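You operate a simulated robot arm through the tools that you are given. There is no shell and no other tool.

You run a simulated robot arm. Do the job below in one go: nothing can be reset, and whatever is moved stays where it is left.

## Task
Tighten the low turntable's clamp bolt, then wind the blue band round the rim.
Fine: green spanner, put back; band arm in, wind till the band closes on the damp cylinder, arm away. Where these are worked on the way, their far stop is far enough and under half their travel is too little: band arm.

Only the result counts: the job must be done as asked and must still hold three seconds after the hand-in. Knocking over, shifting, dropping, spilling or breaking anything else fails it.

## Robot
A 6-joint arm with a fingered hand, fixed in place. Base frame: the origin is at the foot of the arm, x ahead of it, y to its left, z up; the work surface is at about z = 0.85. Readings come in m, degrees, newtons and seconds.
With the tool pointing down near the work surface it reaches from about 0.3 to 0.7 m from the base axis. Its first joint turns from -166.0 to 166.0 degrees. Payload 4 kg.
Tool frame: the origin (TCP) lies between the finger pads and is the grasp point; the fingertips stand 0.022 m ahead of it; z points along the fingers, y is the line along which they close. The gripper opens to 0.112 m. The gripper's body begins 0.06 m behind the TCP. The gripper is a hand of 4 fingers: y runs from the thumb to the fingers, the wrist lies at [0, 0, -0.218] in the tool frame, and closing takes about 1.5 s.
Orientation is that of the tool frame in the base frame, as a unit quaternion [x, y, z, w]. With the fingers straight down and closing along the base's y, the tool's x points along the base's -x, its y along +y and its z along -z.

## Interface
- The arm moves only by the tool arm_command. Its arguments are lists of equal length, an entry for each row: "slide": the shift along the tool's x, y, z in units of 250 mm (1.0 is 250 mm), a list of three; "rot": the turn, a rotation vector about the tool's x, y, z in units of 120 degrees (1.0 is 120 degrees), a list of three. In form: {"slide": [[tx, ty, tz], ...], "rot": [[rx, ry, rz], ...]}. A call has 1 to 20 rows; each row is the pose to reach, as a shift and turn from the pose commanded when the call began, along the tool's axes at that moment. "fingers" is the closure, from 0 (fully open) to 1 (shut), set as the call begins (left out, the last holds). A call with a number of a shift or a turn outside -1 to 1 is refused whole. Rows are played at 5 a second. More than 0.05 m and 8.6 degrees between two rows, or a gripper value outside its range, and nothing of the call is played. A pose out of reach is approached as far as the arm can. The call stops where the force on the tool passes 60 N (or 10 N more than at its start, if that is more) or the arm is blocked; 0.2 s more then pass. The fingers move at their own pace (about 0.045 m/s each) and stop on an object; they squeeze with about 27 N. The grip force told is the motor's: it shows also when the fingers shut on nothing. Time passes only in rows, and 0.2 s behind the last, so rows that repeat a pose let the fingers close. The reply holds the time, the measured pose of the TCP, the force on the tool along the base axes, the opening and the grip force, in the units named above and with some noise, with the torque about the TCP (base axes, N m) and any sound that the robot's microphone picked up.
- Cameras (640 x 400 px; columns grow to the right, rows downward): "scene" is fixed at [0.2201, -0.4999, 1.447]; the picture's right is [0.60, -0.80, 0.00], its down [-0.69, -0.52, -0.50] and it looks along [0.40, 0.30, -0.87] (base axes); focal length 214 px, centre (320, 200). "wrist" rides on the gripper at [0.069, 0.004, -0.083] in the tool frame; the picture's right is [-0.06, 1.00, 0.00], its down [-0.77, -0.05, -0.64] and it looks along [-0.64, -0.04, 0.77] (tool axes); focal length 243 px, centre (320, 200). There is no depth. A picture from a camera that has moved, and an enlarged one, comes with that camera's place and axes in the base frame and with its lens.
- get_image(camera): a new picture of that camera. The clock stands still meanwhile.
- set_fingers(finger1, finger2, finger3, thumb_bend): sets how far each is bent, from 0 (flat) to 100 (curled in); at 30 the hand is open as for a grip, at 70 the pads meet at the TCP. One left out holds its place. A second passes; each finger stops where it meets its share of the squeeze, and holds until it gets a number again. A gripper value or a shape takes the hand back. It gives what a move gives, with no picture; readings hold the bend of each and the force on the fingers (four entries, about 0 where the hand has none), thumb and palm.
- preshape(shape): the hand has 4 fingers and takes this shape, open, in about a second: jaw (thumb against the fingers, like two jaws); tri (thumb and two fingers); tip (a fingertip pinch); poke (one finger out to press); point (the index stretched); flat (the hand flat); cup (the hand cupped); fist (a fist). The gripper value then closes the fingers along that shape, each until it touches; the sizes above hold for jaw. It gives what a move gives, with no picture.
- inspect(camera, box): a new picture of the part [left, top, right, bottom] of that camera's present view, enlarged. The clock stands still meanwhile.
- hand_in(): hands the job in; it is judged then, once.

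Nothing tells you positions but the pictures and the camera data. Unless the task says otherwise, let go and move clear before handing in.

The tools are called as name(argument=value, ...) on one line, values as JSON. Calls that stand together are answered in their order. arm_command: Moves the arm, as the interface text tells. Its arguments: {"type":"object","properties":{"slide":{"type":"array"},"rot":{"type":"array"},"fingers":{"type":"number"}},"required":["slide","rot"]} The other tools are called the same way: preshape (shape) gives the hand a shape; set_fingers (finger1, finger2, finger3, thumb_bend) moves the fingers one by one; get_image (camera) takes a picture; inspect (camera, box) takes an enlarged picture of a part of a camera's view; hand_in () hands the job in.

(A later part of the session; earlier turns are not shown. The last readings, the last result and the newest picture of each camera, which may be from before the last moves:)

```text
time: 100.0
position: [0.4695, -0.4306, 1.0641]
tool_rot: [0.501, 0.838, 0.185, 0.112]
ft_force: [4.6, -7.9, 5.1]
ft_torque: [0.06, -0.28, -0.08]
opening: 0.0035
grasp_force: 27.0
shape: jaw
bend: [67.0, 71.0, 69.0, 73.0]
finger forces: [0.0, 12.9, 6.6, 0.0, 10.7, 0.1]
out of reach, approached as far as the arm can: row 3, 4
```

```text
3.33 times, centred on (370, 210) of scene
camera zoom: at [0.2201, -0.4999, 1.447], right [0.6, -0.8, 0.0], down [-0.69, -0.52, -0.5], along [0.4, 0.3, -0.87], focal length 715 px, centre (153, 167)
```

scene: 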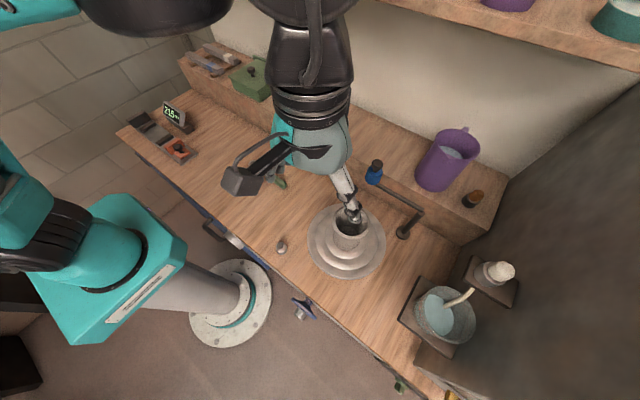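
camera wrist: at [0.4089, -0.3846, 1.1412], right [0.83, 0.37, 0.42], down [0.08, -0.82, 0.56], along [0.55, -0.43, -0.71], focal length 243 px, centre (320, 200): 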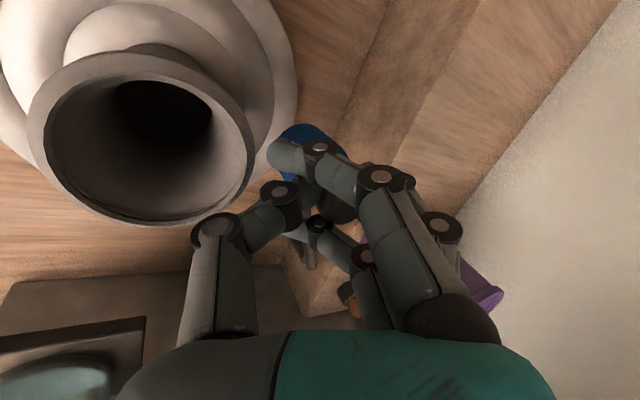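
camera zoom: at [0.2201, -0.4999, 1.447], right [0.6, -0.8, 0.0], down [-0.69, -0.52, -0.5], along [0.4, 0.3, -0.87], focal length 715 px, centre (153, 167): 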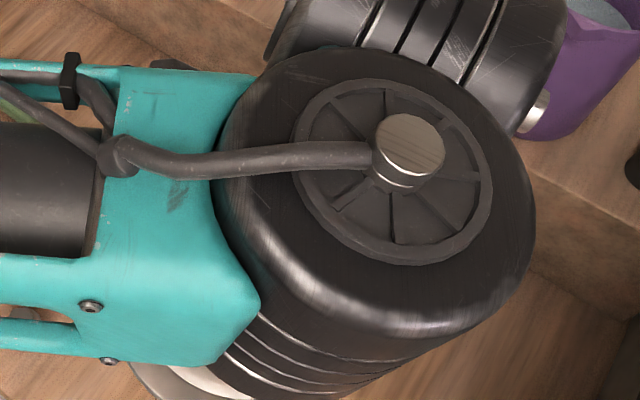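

The hand's lean has rotated away from the reach direction and hit the reach limit, so I'll turn it back about the knob while keeping the grip and raise it slightly.

arm_command(slide=[[0, 0.004, -0.008], [0, 0.008, -0.016], [0, 0.0101, -0.0218], [0, 0.0101, -0.0218], [0, 0.0101, -0.0218]], rot=[[0, -0.0246, 0.0529], [0, -0.0493, 0.1058], [0, -0.0739, 0.1586], [0, -0.0985, 0.2115], [0, -0.0985, 0.2115]])

get_image(camera="wrist")

inspect(camera="scene", box=[310, 150, 430, 270])

```text
time: 101.2
position: [0.4684, -0.4292, 1.0695]
tool_rot: [0.691, 0.69, 0.152, 0.151]
ft_force: [-6.7, 17.4, -11.6]
ft_torque: [0.14, 0.12, 0.43]
opening: 0.0042
grasp_force: 27.2
shape: jaw
bend: [67.0, 70.0, 68.0, 72.0]
finger forces: [0.0, 17.0, 0.2, 0.1, 21.4, 0.1]
```

```text
taken
camera wrist: at [0.4378, -0.3608, 1.1464], right [0.91, -0.06, 0.42], down [-0.31, -0.77, 0.56], along [0.28, -0.64, -0.71], focal length 243 px, centre (320, 200)
```

wrist: 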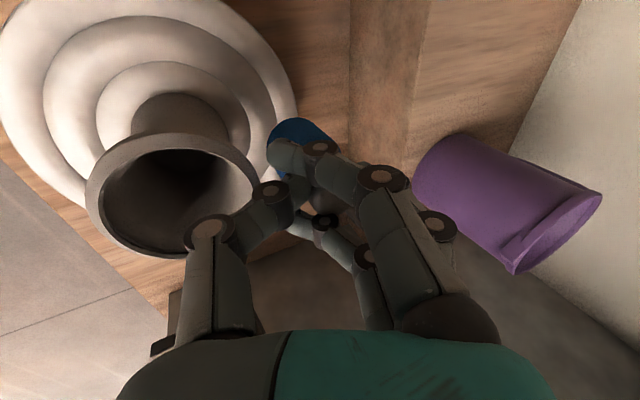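

```text
3.33 times, centred on (370, 210) of scene
camera zoom: at [0.2201, -0.4999, 1.447], right [0.6, -0.8, 0.0], down [-0.69, -0.52, -0.5], along [0.4, 0.3, -0.87], focal length 715 px, centre (153, 167)
```

zoom: 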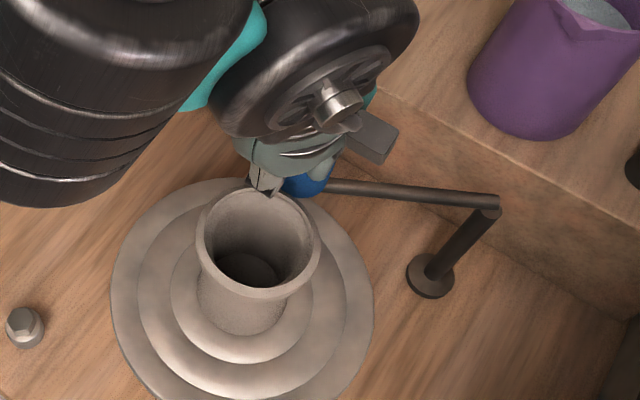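

inspect(camera="scene", box=[340, 190, 380, 220])

inspect(camera="wrist", box=[200, 90, 380, 240])

```text
13.33 times, centred on (360, 205) of scene
camera zoom: at [0.2201, -0.4999, 1.447], right [0.6, -0.8, 0.0], down [-0.69, -0.52, -0.5], along [0.4, 0.3, -0.87], focal length 2860 px, centre (-213, 133)
```

zoom: 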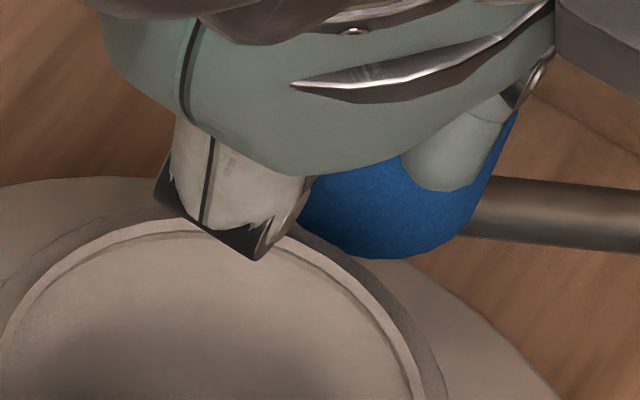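

```text
2.67 times, centred on (290, 165) of wrist
camera zoom: at [0.4378, -0.3608, 1.1464], right [0.91, -0.06, 0.42], down [-0.31, -0.77, 0.56], along [0.28, -0.64, -0.71], focal length 647 px, centre (400, 293)
```

zoom: 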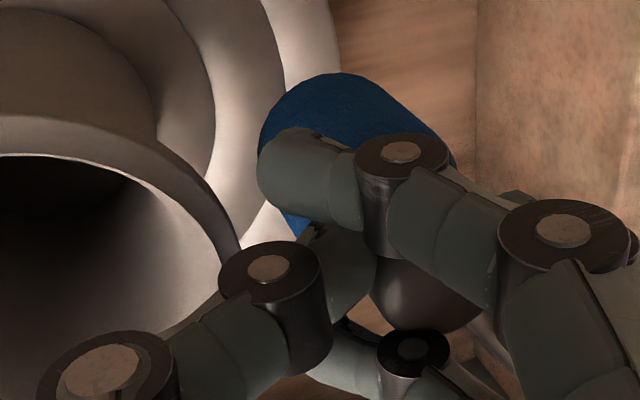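

arm_command(slide=[[-0.0056, -0.0096, -0.0045], [-0.0112, -0.0192, -0.009], [-0.0112, -0.0192, -0.009]], rot=[[0, 0, 0], [0, 0, 0], [0, 0, 0]])

inspect(camera="scene", box=[340, 190, 380, 220])

inspect(camera="wrist", box=[200, 90, 380, 240])

```text
time: 102.0
position: [0.4637, -0.4319, 1.07]
tool_rot: [0.69, 0.691, 0.154, 0.151]
ft_force: [-7.0, 16.1, -12.6]
ft_torque: [0.11, 0.13, 0.48]
opening: 0.0046
grasp_force: 26.8
shape: jaw
bend: [67.0, 70.0, 68.0, 72.0]
finger forces: [0.1, 18.5, 0.0, 0.0, 21.0, 0.1]
```

```text
13.33 times, centred on (360, 205) of scene
camera zoom: at [0.2201, -0.4999, 1.447], right [0.6, -0.8, 0.0], down [-0.69, -0.52, -0.5], along [0.4, 0.3, -0.87], focal length 2860 px, centre (-213, 133)
```

zoom: 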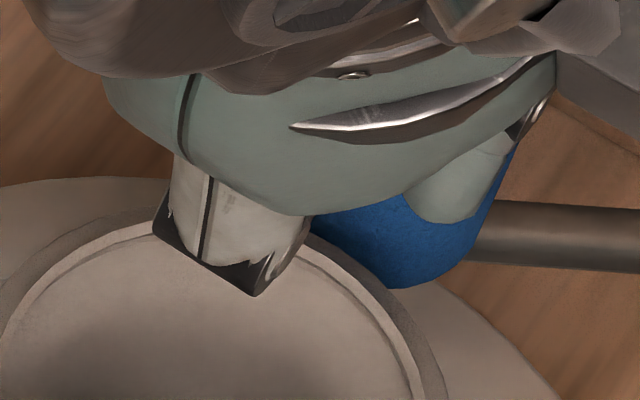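

```text
2.67 times, centred on (290, 165) of wrist
camera zoom: at [0.4325, -0.3639, 1.1466], right [0.91, -0.06, 0.42], down [-0.31, -0.77, 0.56], along [0.29, -0.64, -0.71], focal length 647 px, centre (400, 293)
```

zoom: 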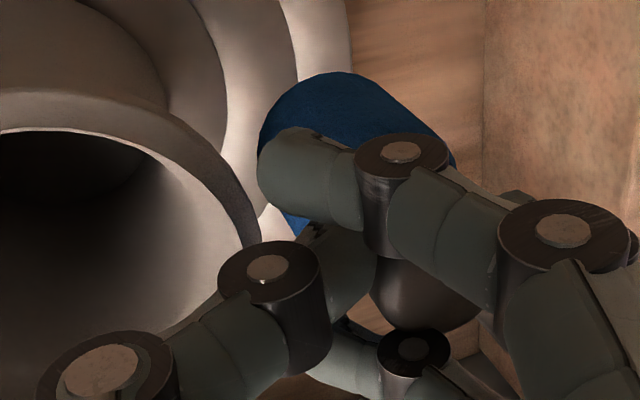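

arm_command(slide=[[-0.0039, -0.0061, -0.0028], [-0.0078, -0.0122, -0.0057], [-0.0078, -0.0122, -0.0057]], rot=[[0, 0, 0], [0, 0, 0], [0, 0, 0]])

inspect(camera="scene", box=[340, 190, 380, 220])

inspect(camera="scene", box=[310, 160, 430, 270])

```text
time: 102.8
position: [0.4617, -0.4348, 1.0699]
tool_rot: [0.691, 0.69, 0.153, 0.153]
ft_force: [-5.8, 12.0, -12.3]
ft_torque: [0.11, 0.06, 0.39]
opening: 0.0042
grasp_force: 27.5
shape: jaw
bend: [67.0, 69.0, 68.0, 72.0]
finger forces: [0.1, 15.4, 0.0, 0.0, 21.4, 0.0]
```

```text
13.33 times, centred on (360, 205) of scene
camera zoom: at [0.2201, -0.4999, 1.447], right [0.6, -0.8, 0.0], down [-0.69, -0.52, -0.5], along [0.4, 0.3, -0.87], focal length 2860 px, centre (-213, 133)
```

zoom: 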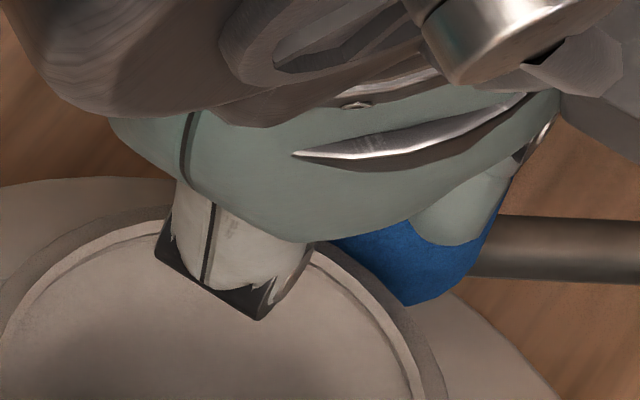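

```text
3.64 times, centred on (370, 215) of scene
camera zoom: at [0.2201, -0.4999, 1.447], right [0.6, -0.8, 0.0], down [-0.69, -0.52, -0.5], along [0.4, 0.3, -0.87], focal length 780 px, centre (138, 146)
```

zoom: 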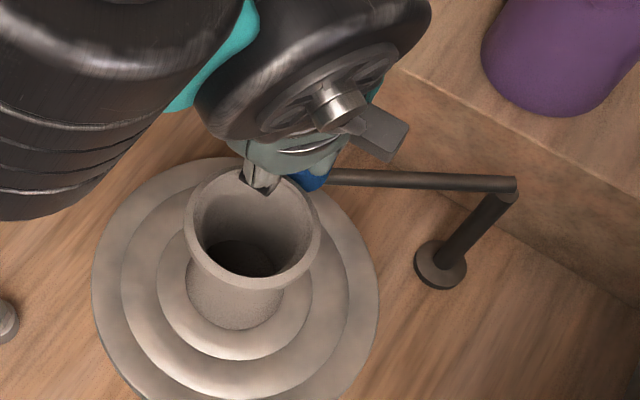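

arm_command(slide=[[-0.0044, -0.0061, -0.0028], [-0.0088, -0.0122, -0.0057], [-0.0088, -0.0122, -0.0057]], rot=[[0, 0, 0], [0, 0, 0], [0, 0, 0]])

inspect(camera="scene", box=[340, 190, 380, 220])

inspect(camera="wrist", box=[200, 90, 380, 240])

```text
time: 103.5
position: [0.4582, -0.4351, 1.0694]
tool_rot: [0.69, 0.691, 0.154, 0.151]
ft_force: [4.9, 18.4, -12.5]
ft_torque: [0.2, 0.02, 0.37]
opening: 0.0037
grasp_force: 26.6
shape: jaw
bend: [67.0, 67.0, 68.0, 72.0]
finger forces: [0.1, 16.8, 0.1, 0.0, 15.8, 0.0]
```

```text
13.33 times, centred on (360, 205) of scene
camera zoom: at [0.2201, -0.4999, 1.447], right [0.6, -0.8, 0.0], down [-0.69, -0.52, -0.5], along [0.4, 0.3, -0.87], focal length 2860 px, centre (-213, 133)
```

zoom: 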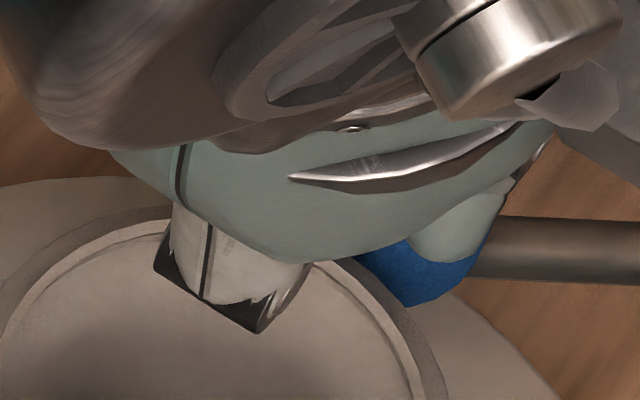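

```text
2.67 times, centred on (290, 165) of wrist
camera zoom: at [0.4265, -0.3673, 1.1464], right [0.91, -0.06, 0.42], down [-0.31, -0.77, 0.56], along [0.29, -0.64, -0.71], focal length 647 px, centre (400, 293)
```

zoom: 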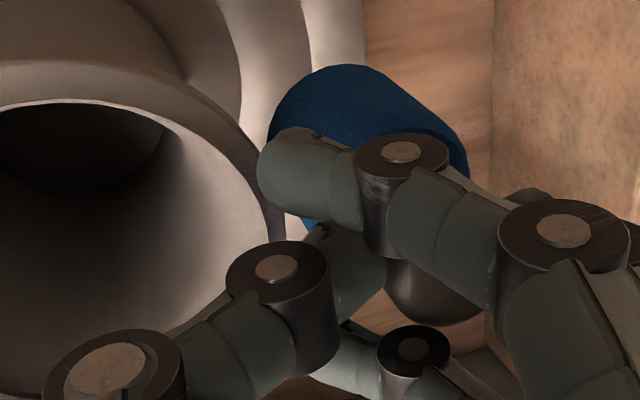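

The bar stopped moving and resistance rose, so the arm is at its inner stop with the blue roll at the rim. I'll open only the outer fingers, keeping the thumb clear of the cylinder, and lift away.

set_fingers(finger1=35, finger2=35, finger3=35)

inspect(camera="scene", box=[310, 160, 430, 270])

get_image(camera="wrist")

```text
time: 104.5
position: [0.4575, -0.437, 1.0707]
tool_rot: [0.69, 0.691, 0.153, 0.151]
ft_force: [-11.4, 20.6, -3.2]
ft_torque: [0.16, 0.15, 0.65]
opening: 0.0145
grasp_force: 11.4
shape: fingers
bend: [54.0, 35.0, 35.0, 78.0]
finger forces: [18.8, 0.0, 0.0, 0.0, 4.5, 0.0]
```

```text
3.64 times, centred on (370, 215) of scene
camera zoom: at [0.2201, -0.4999, 1.447], right [0.6, -0.8, 0.0], down [-0.69, -0.52, -0.5], along [0.4, 0.3, -0.87], focal length 780 px, centre (138, 146)
```

zoom: 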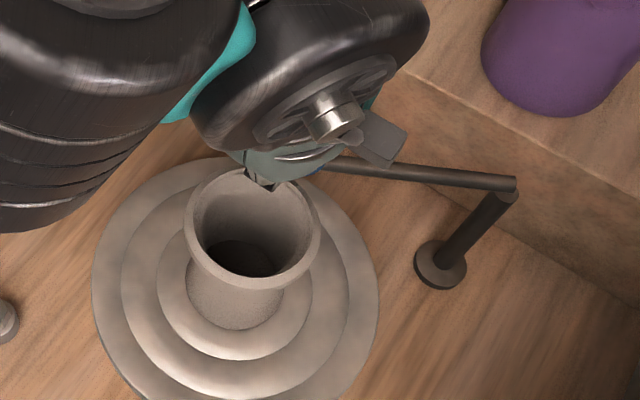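

```text
taken
camera wrist: at [0.4254, -0.3674, 1.1469], right [0.91, -0.06, 0.42], down [-0.31, -0.77, 0.56], along [0.29, -0.64, -0.71], focal length 243 px, centre (320, 200)
```

wrist: 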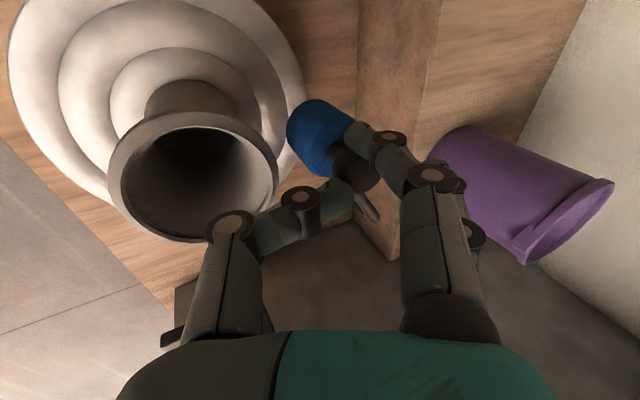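

set_fingers(thumb_bend=64, finger1=35)

inspect(camera="scene", box=[310, 160, 430, 270])

get_image(camera="wrist")

```text
time: 105.5
position: [0.4567, -0.4373, 1.07]
tool_rot: [0.69, 0.691, 0.152, 0.153]
ft_force: [-7.1, 14.3, -1.8]
ft_torque: [0.1, 0.17, 0.47]
opening: 0.0235
grasp_force: 6.7
shape: fingers
bend: [59.0, 35.0, 35.0, 64.0]
finger forces: [13.1, 0.0, 0.1, 0.0, 0.0, 0.0]
```

```text
3.64 times, centred on (370, 215) of scene
camera zoom: at [0.2201, -0.4999, 1.447], right [0.6, -0.8, 0.0], down [-0.69, -0.52, -0.5], along [0.4, 0.3, -0.87], focal length 780 px, centre (138, 146)
```

zoom: 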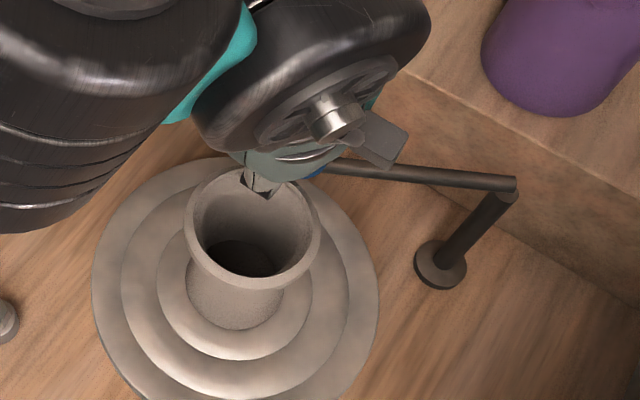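

```text
taken
camera wrist: at [0.4257, -0.368, 1.1467], right [0.91, -0.06, 0.42], down [-0.31, -0.77, 0.56], along [0.29, -0.64, -0.71], focal length 243 px, centre (320, 200)
```

wrist: 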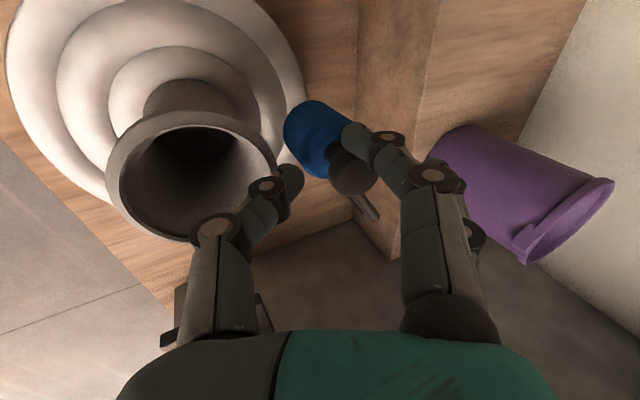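

set_fingers(finger1=66)

arm_command(slide=[[0, 0.034, -0.073], [0, 0.068, -0.145], [0, 0.101, -0.217]], rot=[[0, 0, 0], [0, 0, 0], [0, 0, 0]])

get_image(camera="wrist")

inspect(camera="scene", box=[310, 160, 430, 270])

```text
time: 106.5
position: [0.4581, -0.4371, 1.0703]
tool_rot: [0.69, 0.691, 0.153, 0.153]
ft_force: [-0.7, -0.2, 0.8]
ft_torque: [-0.01, -0.04, 0.0]
opening: 0.0185
grasp_force: 0.0
shape: fingers
bend: [66.0, 35.0, 35.0, 64.0]
finger forces: [0.0, 0.0, 0.0, 0.0, 0.1, 0.0]
```

```text
time: 107.3
position: [0.4574, -0.4372, 1.1296]
tool_rot: [0.69, 0.691, 0.153, 0.152]
ft_force: [1.0, -0.1, 0.1]
ft_torque: [0.0, -0.01, -0.01]
opening: 0.0182
grasp_force: 0.1
shape: fingers
bend: [66.0, 35.0, 35.0, 64.0]
finger forces: [0.1, 0.0, 0.0, 0.0, 0.0, 0.1]
```

```text
taken
camera wrist: at [0.4261, -0.3684, 1.2066], right [0.91, -0.06, 0.42], down [-0.31, -0.77, 0.56], along [0.29, -0.64, -0.71], focal length 243 px, centre (320, 200)
```

wrist: 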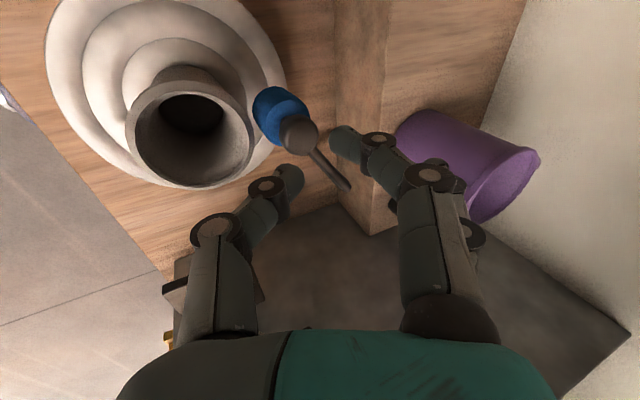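

```text
3.64 times, centred on (370, 215) of scene
camera zoom: at [0.2201, -0.4999, 1.447], right [0.6, -0.8, 0.0], down [-0.69, -0.52, -0.5], along [0.4, 0.3, -0.87], focal length 780 px, centre (138, 146)
```

zoom: 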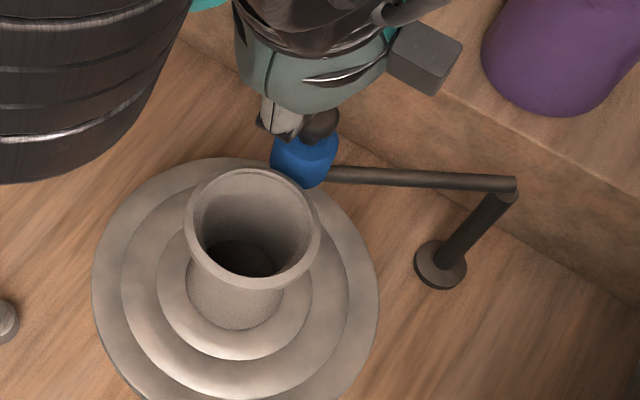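

The arm is nearly fully in, but it got nudged back about 2°. I'll close the hand, come down on the knob's outer side and push it gently back to the stop.

arm_command(slide=[[0.0184, 0.1044, 0.0487], [0.0368, 0.2087, 0.0974], [0.0368, 0.2087, 0.0974], [0.0368, 0.2087, 0.0974], [0.0368, 0.2087, 0.0974], [0.0368, 0.2087, 0.0974], [0.0368, 0.1723, 0.1754], [0.0368, 0.1359, 0.2535], [0.0368, 0.0995, 0.3315], [0.0368, 0.0995, 0.3315]], rot=[[0, 0, 0], [0, 0, 0], [0, 0, 0], [0, 0, 0], [0, 0, 0], [0, 0, 0], [0, 0, 0], [0, 0, 0], [0, 0, 0], [0, 0, 0]], fingers=1)

get_image(camera="wrist")

inspect(camera="scene", box=[310, 160, 430, 270])

```text
time: 109.5
position: [0.5144, -0.4287, 1.0664]
tool_rot: [0.689, 0.691, 0.152, 0.155]
ft_force: [-2.1, 4.5, 20.4]
ft_torque: [-0.01, 0.67, -0.16]
opening: 0.0
grasp_force: 27.5
shape: jaw
bend: [67.0, 57.0, 69.0, 66.0]
finger forces: [0.0, 0.0, 0.0, 0.0, 20.3, 0.1]
```

```text
taken
camera wrist: at [0.4831, -0.359, 1.1428], right [0.9, -0.06, 0.42], down [-0.32, -0.76, 0.56], along [0.29, -0.64, -0.71], focal length 243 px, centre (320, 200)
```

wrist: 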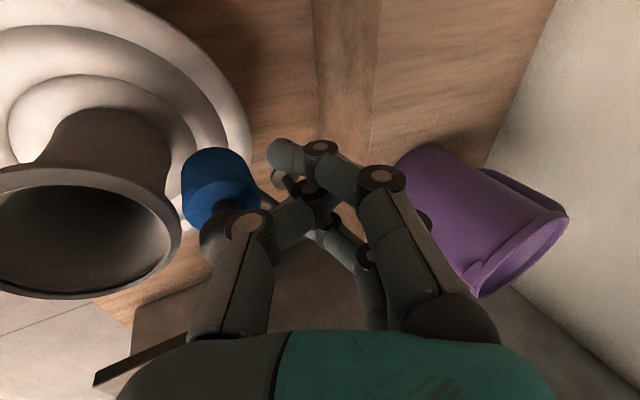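

```text
3.64 times, centred on (370, 215) of scene
camera zoom: at [0.2201, -0.4999, 1.447], right [0.6, -0.8, 0.0], down [-0.69, -0.52, -0.5], along [0.4, 0.3, -0.87], focal length 780 px, centre (138, 146)
```

zoom: 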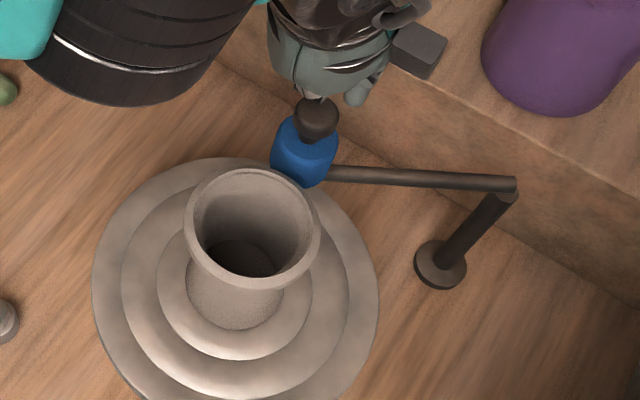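

The bent thumb knuckle came down on top of the knob, so I'll back off upward. I'll use the fingers as a light hook around the knob instead.

arm_command(slide=[[0, 0.0465, -0.0997], [0, 0.093, -0.1993], [-0.015, -0.01, -0.2475], [-0.0304, -0.1136, -0.2957], [-0.0304, -0.1136, -0.2957]], rot=[[0, 0, 0], [0, 0, 0], [0, 0, 0], [0, 0, 0], [0, 0, 0]])

set_fingers(finger1=48, finger2=48, finger3=48, thumb_bend=60)

get_image(camera="wrist")

inspect(camera="scene", box=[310, 160, 430, 270])

```text
time: 110.8
position: [0.457, -0.4348, 1.1199]
tool_rot: [0.691, 0.69, 0.153, 0.151]
ft_force: [-0.4, 0.0, -0.1]
ft_torque: [0.02, 0.03, -0.02]
opening: 0.0
grasp_force: 26.6
shape: jaw
bend: [67.0, 57.0, 69.0, 66.0]
finger forces: [0.0, 0.0, 0.0, 0.1, 0.0, 0.0]
```

```text
time: 111.8
position: [0.4581, -0.4338, 1.1198]
tool_rot: [0.69, 0.691, 0.152, 0.152]
ft_force: [-0.4, 0.1, 1.0]
ft_torque: [0.01, -0.01, 0.0]
opening: 0.0456
grasp_force: 0.0
shape: fingers
bend: [48.0, 48.0, 48.0, 60.0]
finger forces: [0.0, 0.0, 0.1, 0.0, 0.0, 0.1]
```

```text
taken
camera wrist: at [0.4263, -0.3658, 1.1965], right [0.91, -0.06, 0.42], down [-0.31, -0.77, 0.56], along [0.29, -0.64, -0.71], focal length 243 px, centre (320, 200)
```

wrist: 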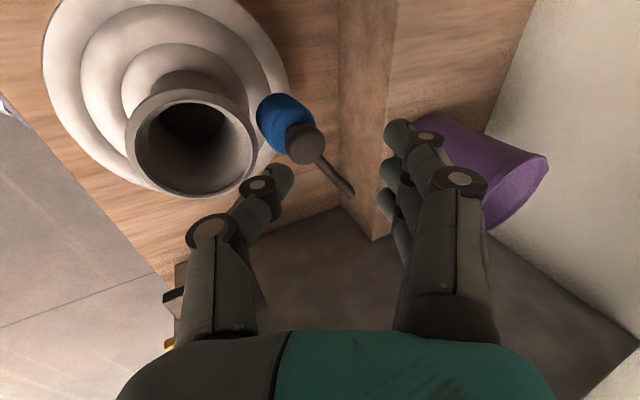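

```text
3.64 times, centred on (370, 215) of scene
camera zoom: at [0.2201, -0.4999, 1.447], right [0.6, -0.8, 0.0], down [-0.69, -0.52, -0.5], along [0.4, 0.3, -0.87], focal length 780 px, centre (138, 146)
```

zoom: 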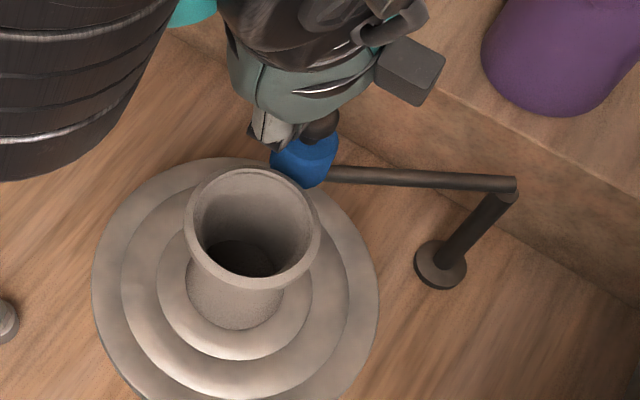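

arm_command(slide=[[-0.012, -0.0268, 0.0574], [-0.012, -0.0535, 0.1147], [-0.012, -0.0803, 0.1721], [-0.012, -0.0803, 0.1721]], rot=[[0, 0, 0], [0, 0, 0], [0, 0, 0], [0, 0, 0]])

get_image(camera="wrist")

```text
time: 112.8
position: [0.4573, -0.4375, 1.0738]
tool_rot: [0.69, 0.691, 0.152, 0.153]
ft_force: [0.3, -0.9, 0.7]
ft_torque: [0.03, 0.0, -0.02]
opening: 0.0459
grasp_force: 0.0
shape: fingers
bend: [48.0, 48.0, 48.0, 60.0]
finger forces: [0.0, 0.1, 0.0, 0.0, 0.1, 0.0]
```

```text
taken
camera wrist: at [0.4268, -0.3692, 1.1493], right [0.91, -0.06, 0.42], down [-0.31, -0.77, 0.56], along [0.29, -0.64, -0.71], focal length 243 px, centre (320, 200)
```

wrist: 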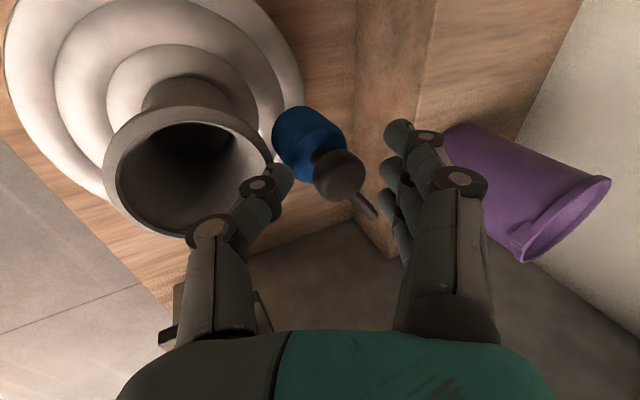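

arm_command(slide=[[-0.004, -0.0218, -0.0101], [-0.008, -0.0435, -0.0203], [-0.014, -0.0544, -0.0253], [-0.014, -0.0544, -0.0253]], rot=[[0, 0, 0], [0, 0, 0], [0, 0, 0], [0, 0, 0]])

get_image(camera="wrist")

inspect(camera="scene", box=[310, 160, 430, 270])

```text
time: 113.8
position: [0.4432, -0.4421, 1.0728]
tool_rot: [0.691, 0.69, 0.153, 0.153]
ft_force: [1.0, 1.4, 0.2]
ft_torque: [0.02, -0.02, -0.03]
opening: 0.0461
grasp_force: 0.7
shape: fingers
bend: [48.0, 47.0, 48.0, 60.0]
finger forces: [0.0, 0.9, 0.0, 0.0, 0.0, 0.0]
```

```text
taken
camera wrist: at [0.4117, -0.3729, 1.1493], right [0.91, -0.06, 0.42], down [-0.31, -0.77, 0.56], along [0.29, -0.64, -0.71], focal length 243 px, centre (320, 200)
```

wrist: 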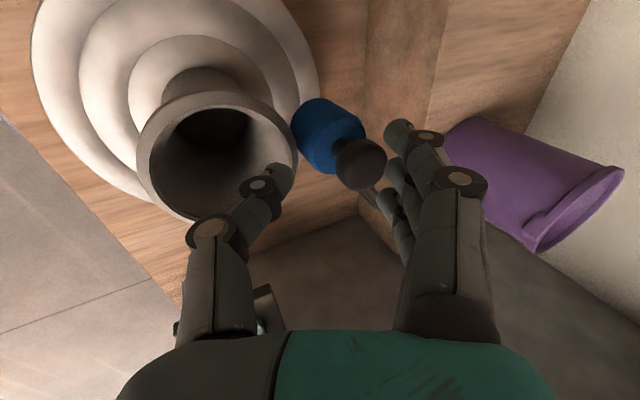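

```text
3.64 times, centred on (370, 215) of scene
camera zoom: at [0.2201, -0.4999, 1.447], right [0.6, -0.8, 0.0], down [-0.69, -0.52, -0.5], along [0.4, 0.3, -0.87], focal length 780 px, centre (138, 146)
```

zoom: 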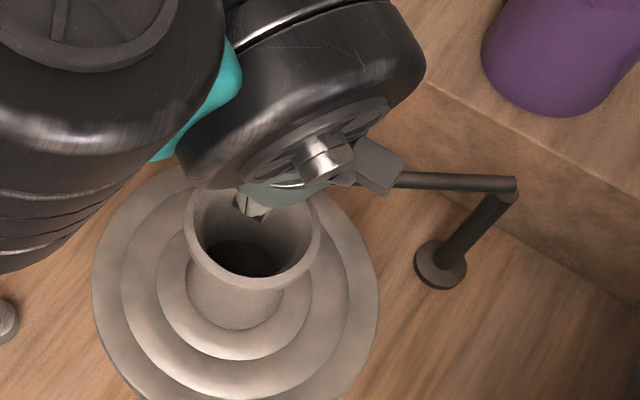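

Light contact with the knob. I'll continue a few more millimetres to the stop.

arm_command(slide=[[-0.004, -0.0073, -0.0034], [-0.008, -0.0145, -0.0068], [-0.012, -0.0218, -0.0101], [-0.012, -0.0218, -0.0101]], rot=[[0, 0, 0], [0, 0, 0], [0, 0, 0], [0, 0, 0]])

get_image(camera="wrist")

inspect(camera="scene", box=[310, 160, 430, 270])

```text
time: 114.8
position: [0.4383, -0.4449, 1.0735]
tool_rot: [0.69, 0.691, 0.152, 0.153]
ft_force: [2.3, 1.1, 2.0]
ft_torque: [0.01, -0.14, 0.02]
opening: 0.0472
grasp_force: 0.9
shape: fingers
bend: [47.0, 45.0, 48.0, 60.0]
finger forces: [0.9, 1.7, 0.0, 0.0, 0.1, 0.0]
```

```text
taken
camera wrist: at [0.4056, -0.376, 1.1494], right [0.91, -0.06, 0.42], down [-0.31, -0.77, 0.56], along [0.29, -0.64, -0.71], focal length 243 px, centre (320, 200)
```

wrist: 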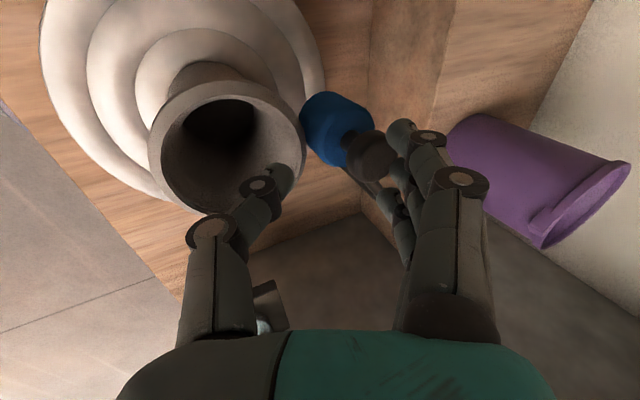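

```text
3.64 times, centred on (370, 215) of scene
camera zoom: at [0.2201, -0.4999, 1.447], right [0.6, -0.8, 0.0], down [-0.69, -0.52, -0.5], along [0.4, 0.3, -0.87], focal length 780 px, centre (138, 146)
```

zoom: 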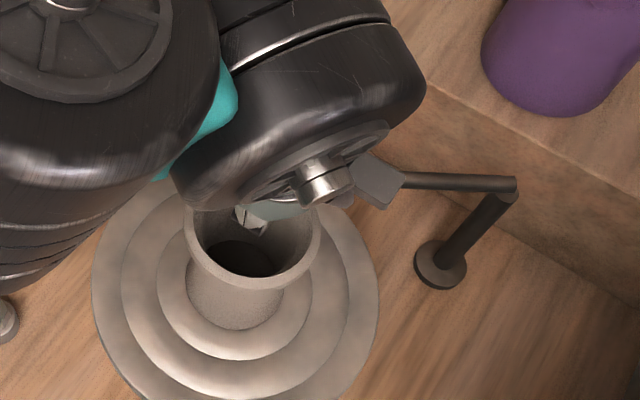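

arm_command(slide=[[-0.006, -0.0109, -0.0051], [-0.012, -0.0218, -0.0101], [-0.012, -0.0218, -0.0101]], rot=[[0, 0, 0], [0, 0, 0], [0, 0, 0]])

inspect(camera="wrist", box=[220, 60, 440, 220])

inspect(camera="scene", box=[310, 160, 430, 270])

```text
time: 115.5
position: [0.4316, -0.4459, 1.0731]
tool_rot: [0.69, 0.691, 0.153, 0.151]
ft_force: [3.4, 1.3, 3.9]
ft_torque: [0.02, -0.21, 0.07]
opening: 0.0509
grasp_force: 2.2
shape: fingers
bend: [45.0, 45.0, 48.0, 60.0]
finger forces: [2.2, 2.0, 0.1, 0.1, 0.1, 0.0]
```

```text
2.50 times, centred on (330, 140) of wrist
camera zoom: at [0.3992, -0.3789, 1.1494], right [0.91, -0.06, 0.42], down [-0.31, -0.77, 0.56], along [0.29, -0.64, -0.71], focal length 606 px, centre (295, 350)
```

zoom: 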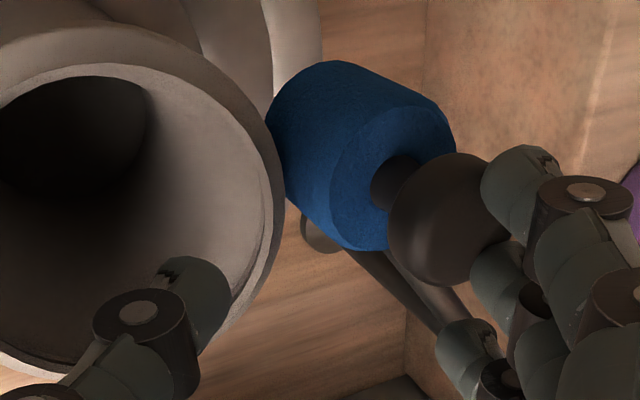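

```text
3.64 times, centred on (370, 215) of scene
camera zoom: at [0.2201, -0.4999, 1.447], right [0.6, -0.8, 0.0], down [-0.69, -0.52, -0.5], along [0.4, 0.3, -0.87], focal length 780 px, centre (138, 146)
```

zoom: 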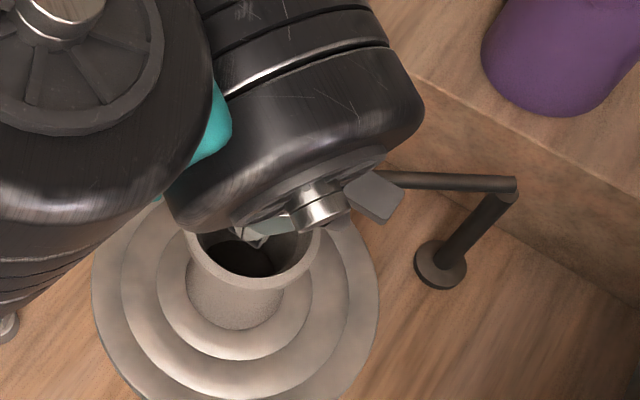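

inspect(camera="scene", box=[340, 190, 380, 220])

inspect(camera="scene", box=[375, 195, 415, 225])

```text
13.33 times, centred on (360, 205) of scene
camera zoom: at [0.2201, -0.4999, 1.447], right [0.6, -0.8, 0.0], down [-0.69, -0.52, -0.5], along [0.4, 0.3, -0.87], focal length 2860 px, centre (-213, 133)
```

zoom: 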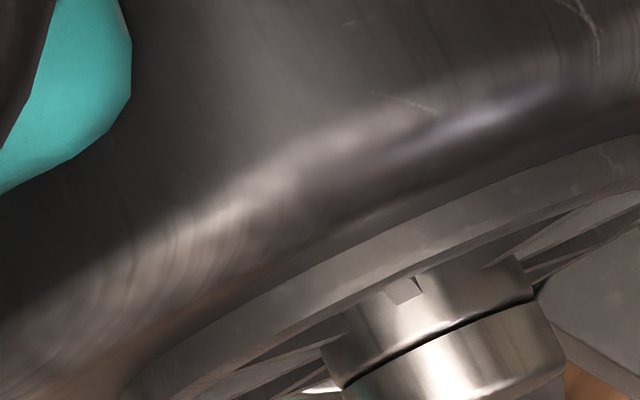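

```text
13.33 times, centred on (395, 210) of scene
camera zoom: at [0.2201, -0.4999, 1.447], right [0.6, -0.8, 0.0], down [-0.69, -0.52, -0.5], along [0.4, 0.3, -0.87], focal length 2860 px, centre (-680, 67)
```

zoom: 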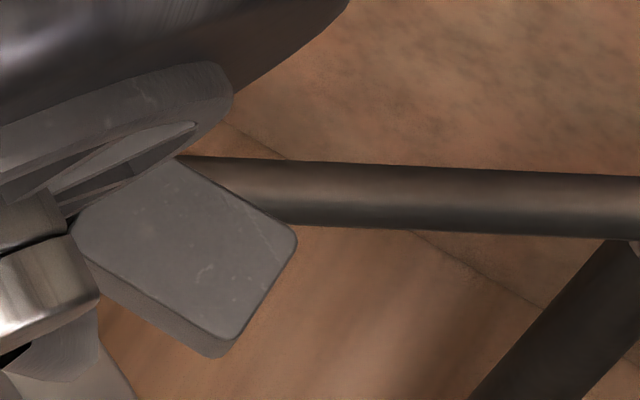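

arm_command(slide=[[-0.004, -0.0109, -0.0051], [-0.008, -0.0218, -0.0101], [-0.008, -0.0218, -0.0101]], rot=[[0, 0, 0], [0, 0, 0], [0, 0, 0]])

inspect(camera="wrist", box=[220, 60, 440, 220])

inspect(camera="scene", box=[375, 195, 415, 225])

```text
time: 116.3
position: [0.424, -0.4498, 1.0728]
tool_rot: [0.69, 0.691, 0.151, 0.153]
ft_force: [2.1, 0.8, 3.9]
ft_torque: [0.03, -0.21, 0.0]
opening: 0.0513
grasp_force: 2.4
shape: fingers
bend: [45.0, 45.0, 48.0, 60.0]
finger forces: [2.1, 1.9, 0.1, 0.0, 0.1, 0.0]
```

```text
2.50 times, centred on (330, 140) of wrist
camera zoom: at [0.3932, -0.3811, 1.1493], right [0.91, -0.06, 0.42], down [-0.31, -0.77, 0.56], along [0.29, -0.64, -0.71], focal length 606 px, centre (295, 350)
```

zoom: 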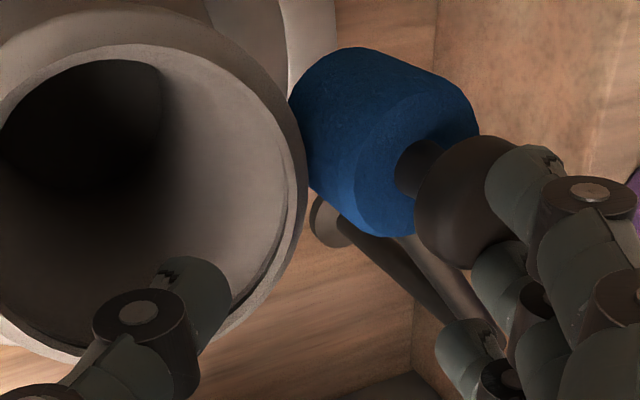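

```text
13.33 times, centred on (395, 210) of scene
camera zoom: at [0.2201, -0.4999, 1.447], right [0.6, -0.8, 0.0], down [-0.69, -0.52, -0.5], along [0.4, 0.3, -0.87], focal length 2860 px, centre (-680, 67)
```

zoom: 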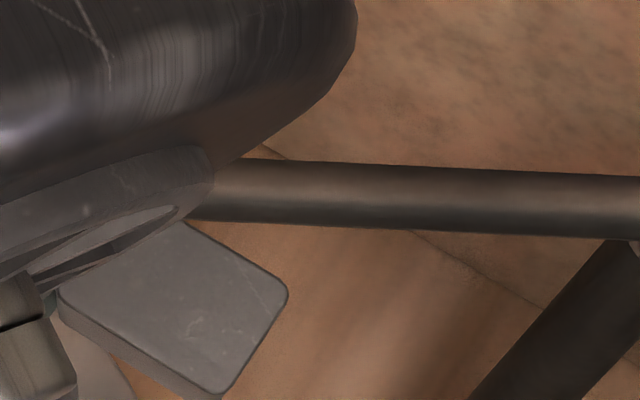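

The bar no longer moves, so the roll is against the rim at the inner stop. I'll lift straight up off the knob and check.

arm_command(slide=[[0, 0.0338, -0.0725], [0, 0.0676, -0.1449], [0, 0.1183, -0.2537], [0, 0.169, -0.3624]], rot=[[0, 0, 0], [0, 0, 0], [0, 0, 0], [0, 0, 0]])

get_image(camera="wrist")

inspect(camera="scene", box=[310, 160, 430, 270])

inspect(camera="scene", box=[375, 195, 415, 225])

```text
time: 117.3
position: [0.4242, -0.4502, 1.1732]
tool_rot: [0.69, 0.691, 0.152, 0.153]
ft_force: [-0.5, 0.8, 0.6]
ft_torque: [-0.03, -0.01, -0.04]
opening: 0.0467
grasp_force: 0.0
shape: fingers
bend: [48.0, 48.0, 48.0, 60.0]
finger forces: [0.0, 0.1, 0.0, 0.1, 0.1, 0.1]
```

```text
taken
camera wrist: at [0.3933, -0.3815, 1.2504], right [0.91, -0.06, 0.42], down [-0.31, -0.77, 0.56], along [0.29, -0.64, -0.71], focal length 243 px, centre (320, 200)
```

wrist: 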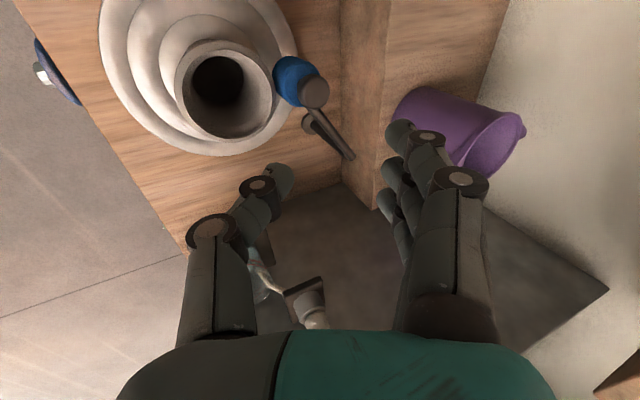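

```text
3.64 times, centred on (370, 215) of scene
camera zoom: at [0.2201, -0.4999, 1.447], right [0.6, -0.8, 0.0], down [-0.69, -0.52, -0.5], along [0.4, 0.3, -0.87], focal length 780 px, centre (138, 146)
```

zoom: 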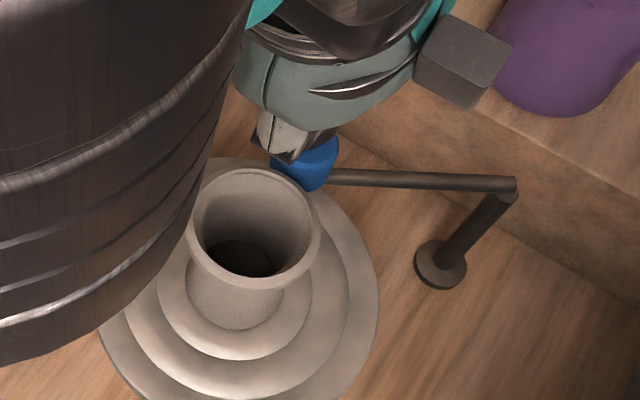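

```text
13.33 times, centred on (395, 210) of scene
camera zoom: at [0.2201, -0.4999, 1.447], right [0.6, -0.8, 0.0], down [-0.69, -0.52, -0.5], along [0.4, 0.3, -0.87], focal length 2860 px, centre (-680, 67)
```

zoom: 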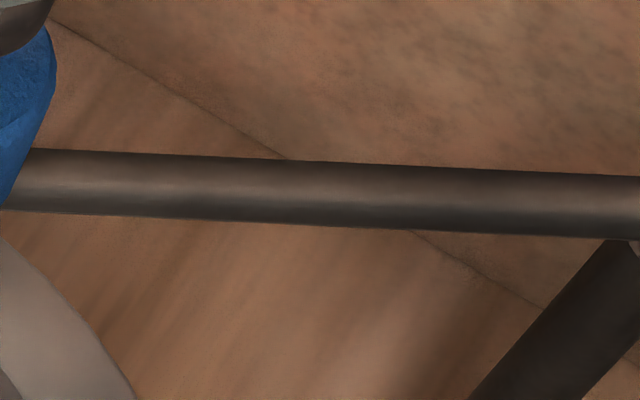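

inspect(camera="scene", box=[340, 190, 380, 220])

inspect(camera="wrist", box=[90, 0, 370, 190])

```text
13.33 times, centred on (360, 205) of scene
camera zoom: at [0.2201, -0.4999, 1.447], right [0.6, -0.8, 0.0], down [-0.69, -0.52, -0.5], along [0.4, 0.3, -0.87], focal length 2860 px, centre (-213, 133)
```

zoom: 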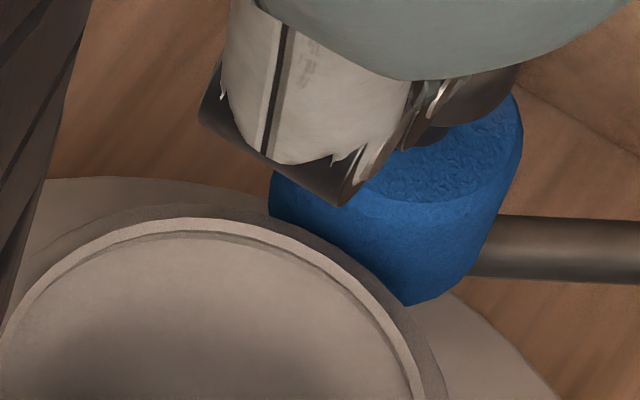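

```text
2.11 times, centred on (230, 95) of wrist
camera zoom: at [0.3933, -0.3815, 1.2504], right [0.91, -0.06, 0.42], down [-0.31, -0.77, 0.56], along [0.29, -0.64, -0.71], focal length 511 px, centre (510, 421)
```

zoom: 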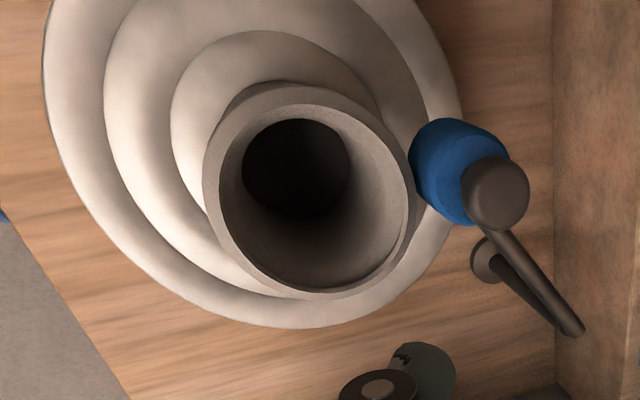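

The roll now rests against the rim. Next I'll wind the turntable by pressing on the plate and sweeping round. First I'll straighten the hand, bring it to the near side of the plate and form a fingertip pinch to press with.

arm_command(slide=[[0, -0.06, -0.05], [0, -0.12, -0.1], [0, -0.2, -0.12], [0, -0.29, -0.1352], [0, -0.29, -0.1352]], rot=[[0.0695, 0, 0], [0.139, 0, 0], [0.2083, 0, 0], [0.2083, 0, 0], [0.2083, 0, 0]])

preshape(shape="tip")

get_image(camera="wrist")

```text
time: 118.5
position: [0.3437, -0.4485, 1.1727]
tool_rot: [0.707, 0.708, 0.0, -0.001]
ft_force: [0.1, 0.0, 0.6]
ft_torque: [-0.03, 0.0, -0.01]
opening: 0.0465
grasp_force: 0.0
shape: fingers
bend: [48.0, 48.0, 48.0, 60.0]
finger forces: [0.0, 0.0, 0.0, 0.0, 0.0, 0.0]
out of reach, approached as far as the arm can: row 1, 2
```

```text
time: 119.5
position: [0.3442, -0.4504, 1.1738]
tool_rot: [0.707, 0.707, 0.0, 0.0]
ft_force: [-0.7, -0.3, -0.3]
ft_torque: [0.02, -0.04, 0.02]
opening: 0.112
grasp_force: 0.1
shape: tip
bend: [3.0, 30.0, 3.0, 30.0]
finger forces: [0.0, 0.0, 0.1, 0.0, 0.0, 0.1]
```

```text
taken
camera wrist: at [0.3491, -0.3814, 1.2552], right [1.0, -0.06, 0.0], down [-0.05, -0.77, 0.64], along [-0.04, -0.64, -0.77], focal length 243 px, centre (320, 200)
```

wrist: 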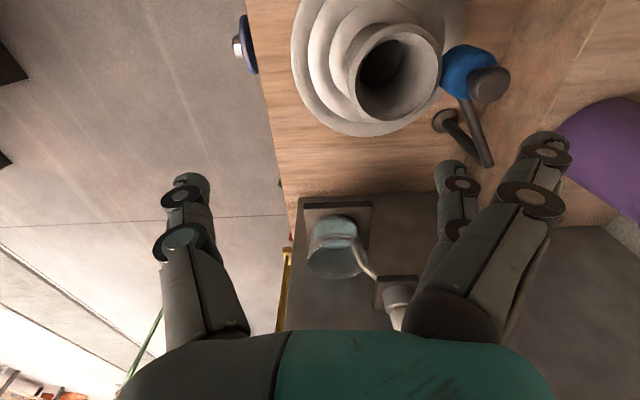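

preshape(shape="poke")

get_image(camera="wrist")

inspect(camera="scene", box=[270, 130, 430, 290])

```text
time: 120.3
position: [0.3444, -0.4507, 1.1723]
tool_rot: [0.707, 0.707, 0.0, 0.0]
ft_force: [1.1, -0.4, -0.3]
ft_torque: [-0.03, 0.0, 0.0]
opening: 0.0
grasp_force: 0.2
shape: poke
bend: [100.0, 100.0, 100.0, 47.0]
finger forces: [0.0, 0.1, 0.0, 0.0, 0.0, 0.1]
```

```text
taken
camera wrist: at [0.3491, -0.3814, 1.2552], right [1.0, -0.06, 0.0], down [-0.05, -0.77, 0.64], along [-0.04, -0.64, -0.77], focal length 243 px, centre (320, 200)
```

wrist: 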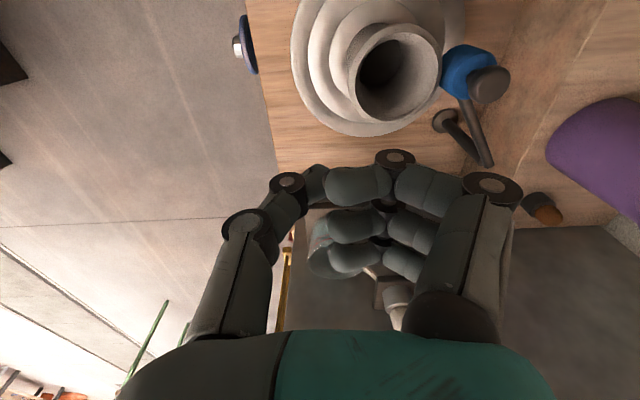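

```text
2.50 times, centred on (350, 210) of scene
camera zoom: at [0.2201, -0.4999, 1.447], right [0.6, -0.8, 0.0], down [-0.69, -0.52, -0.5], along [0.4, 0.3, -0.87], focal length 536 px, centre (245, 175)
```

zoom: 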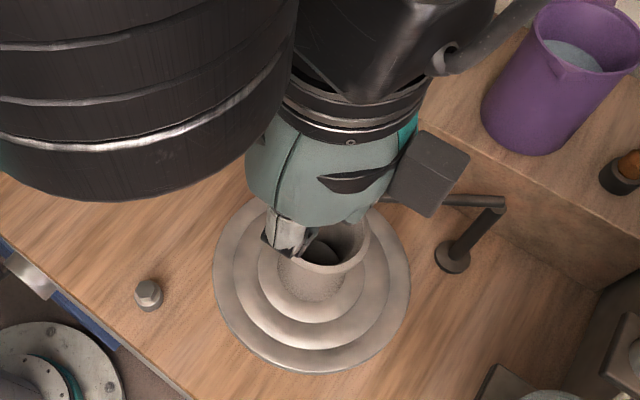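

The poke shape curls everything, so I'll use a shut jaw with the hand leaned slightly away from the cylinder and the thumb tip pressing on the plate. First I'll set the hand and its yaw.

preshape(shape="jaw")

arm_command(slide=[[-0.037, -0.0106, 0], [-0.0746, -0.0212, 0], [-0.112, -0.0318, 0.05], [-0.1492, -0.0424, 0.1], [-0.1492, -0.0424, 0.1], [-0.1492, -0.0424, 0.1], [-0.1492, -0.0424, 0.1], [-0.1492, -0.0424, 0.1]], rot=[[0, 0, -0.0625], [0, 0, -0.125], [0, 0, -0.1875], [0, 0, -0.25], [0, 0, -0.25], [0, 0, -0.25], [0, 0, -0.25], [0, 0, -0.25]], fingers=1)

get_image(camera="wrist")

```text
time: 121.2
position: [0.3445, -0.4509, 1.1727]
tool_rot: [0.707, 0.707, 0.0, 0.0]
ft_force: [-0.3, 0.2, -0.1]
ft_torque: [0.01, 0.02, 0.03]
opening: 0.1116
grasp_force: 0.0
shape: jaw
bend: [30.0, 30.0, 30.0, 30.0]
finger forces: [0.1, 0.0, 0.0, 0.0, 0.1, 0.0]
```

```text
time: 123.0
position: [0.3347, -0.4887, 1.1474]
tool_rot: [0.5, 0.866, -0.001, -0.001]
ft_force: [-0.5, 0.4, 0.6]
ft_torque: [-0.01, 0.0, 0.03]
opening: 0.0003
grasp_force: 26.8
shape: jaw
bend: [67.0, 56.0, 67.0, 66.0]
finger forces: [0.0, 0.0, 0.0, 0.0, 0.0, 0.1]
```

```text
taken
camera wrist: at [0.3028, -0.4257, 1.2299], right [0.9, 0.44, 0.0], down [0.34, -0.69, 0.64], along [0.28, -0.57, -0.77], focal length 243 px, centre (320, 200)
```

wrist: 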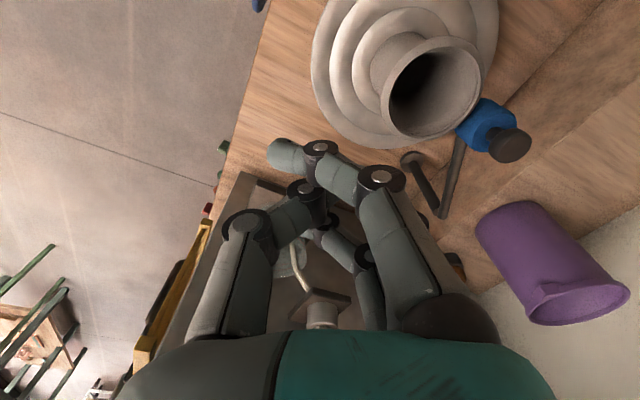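

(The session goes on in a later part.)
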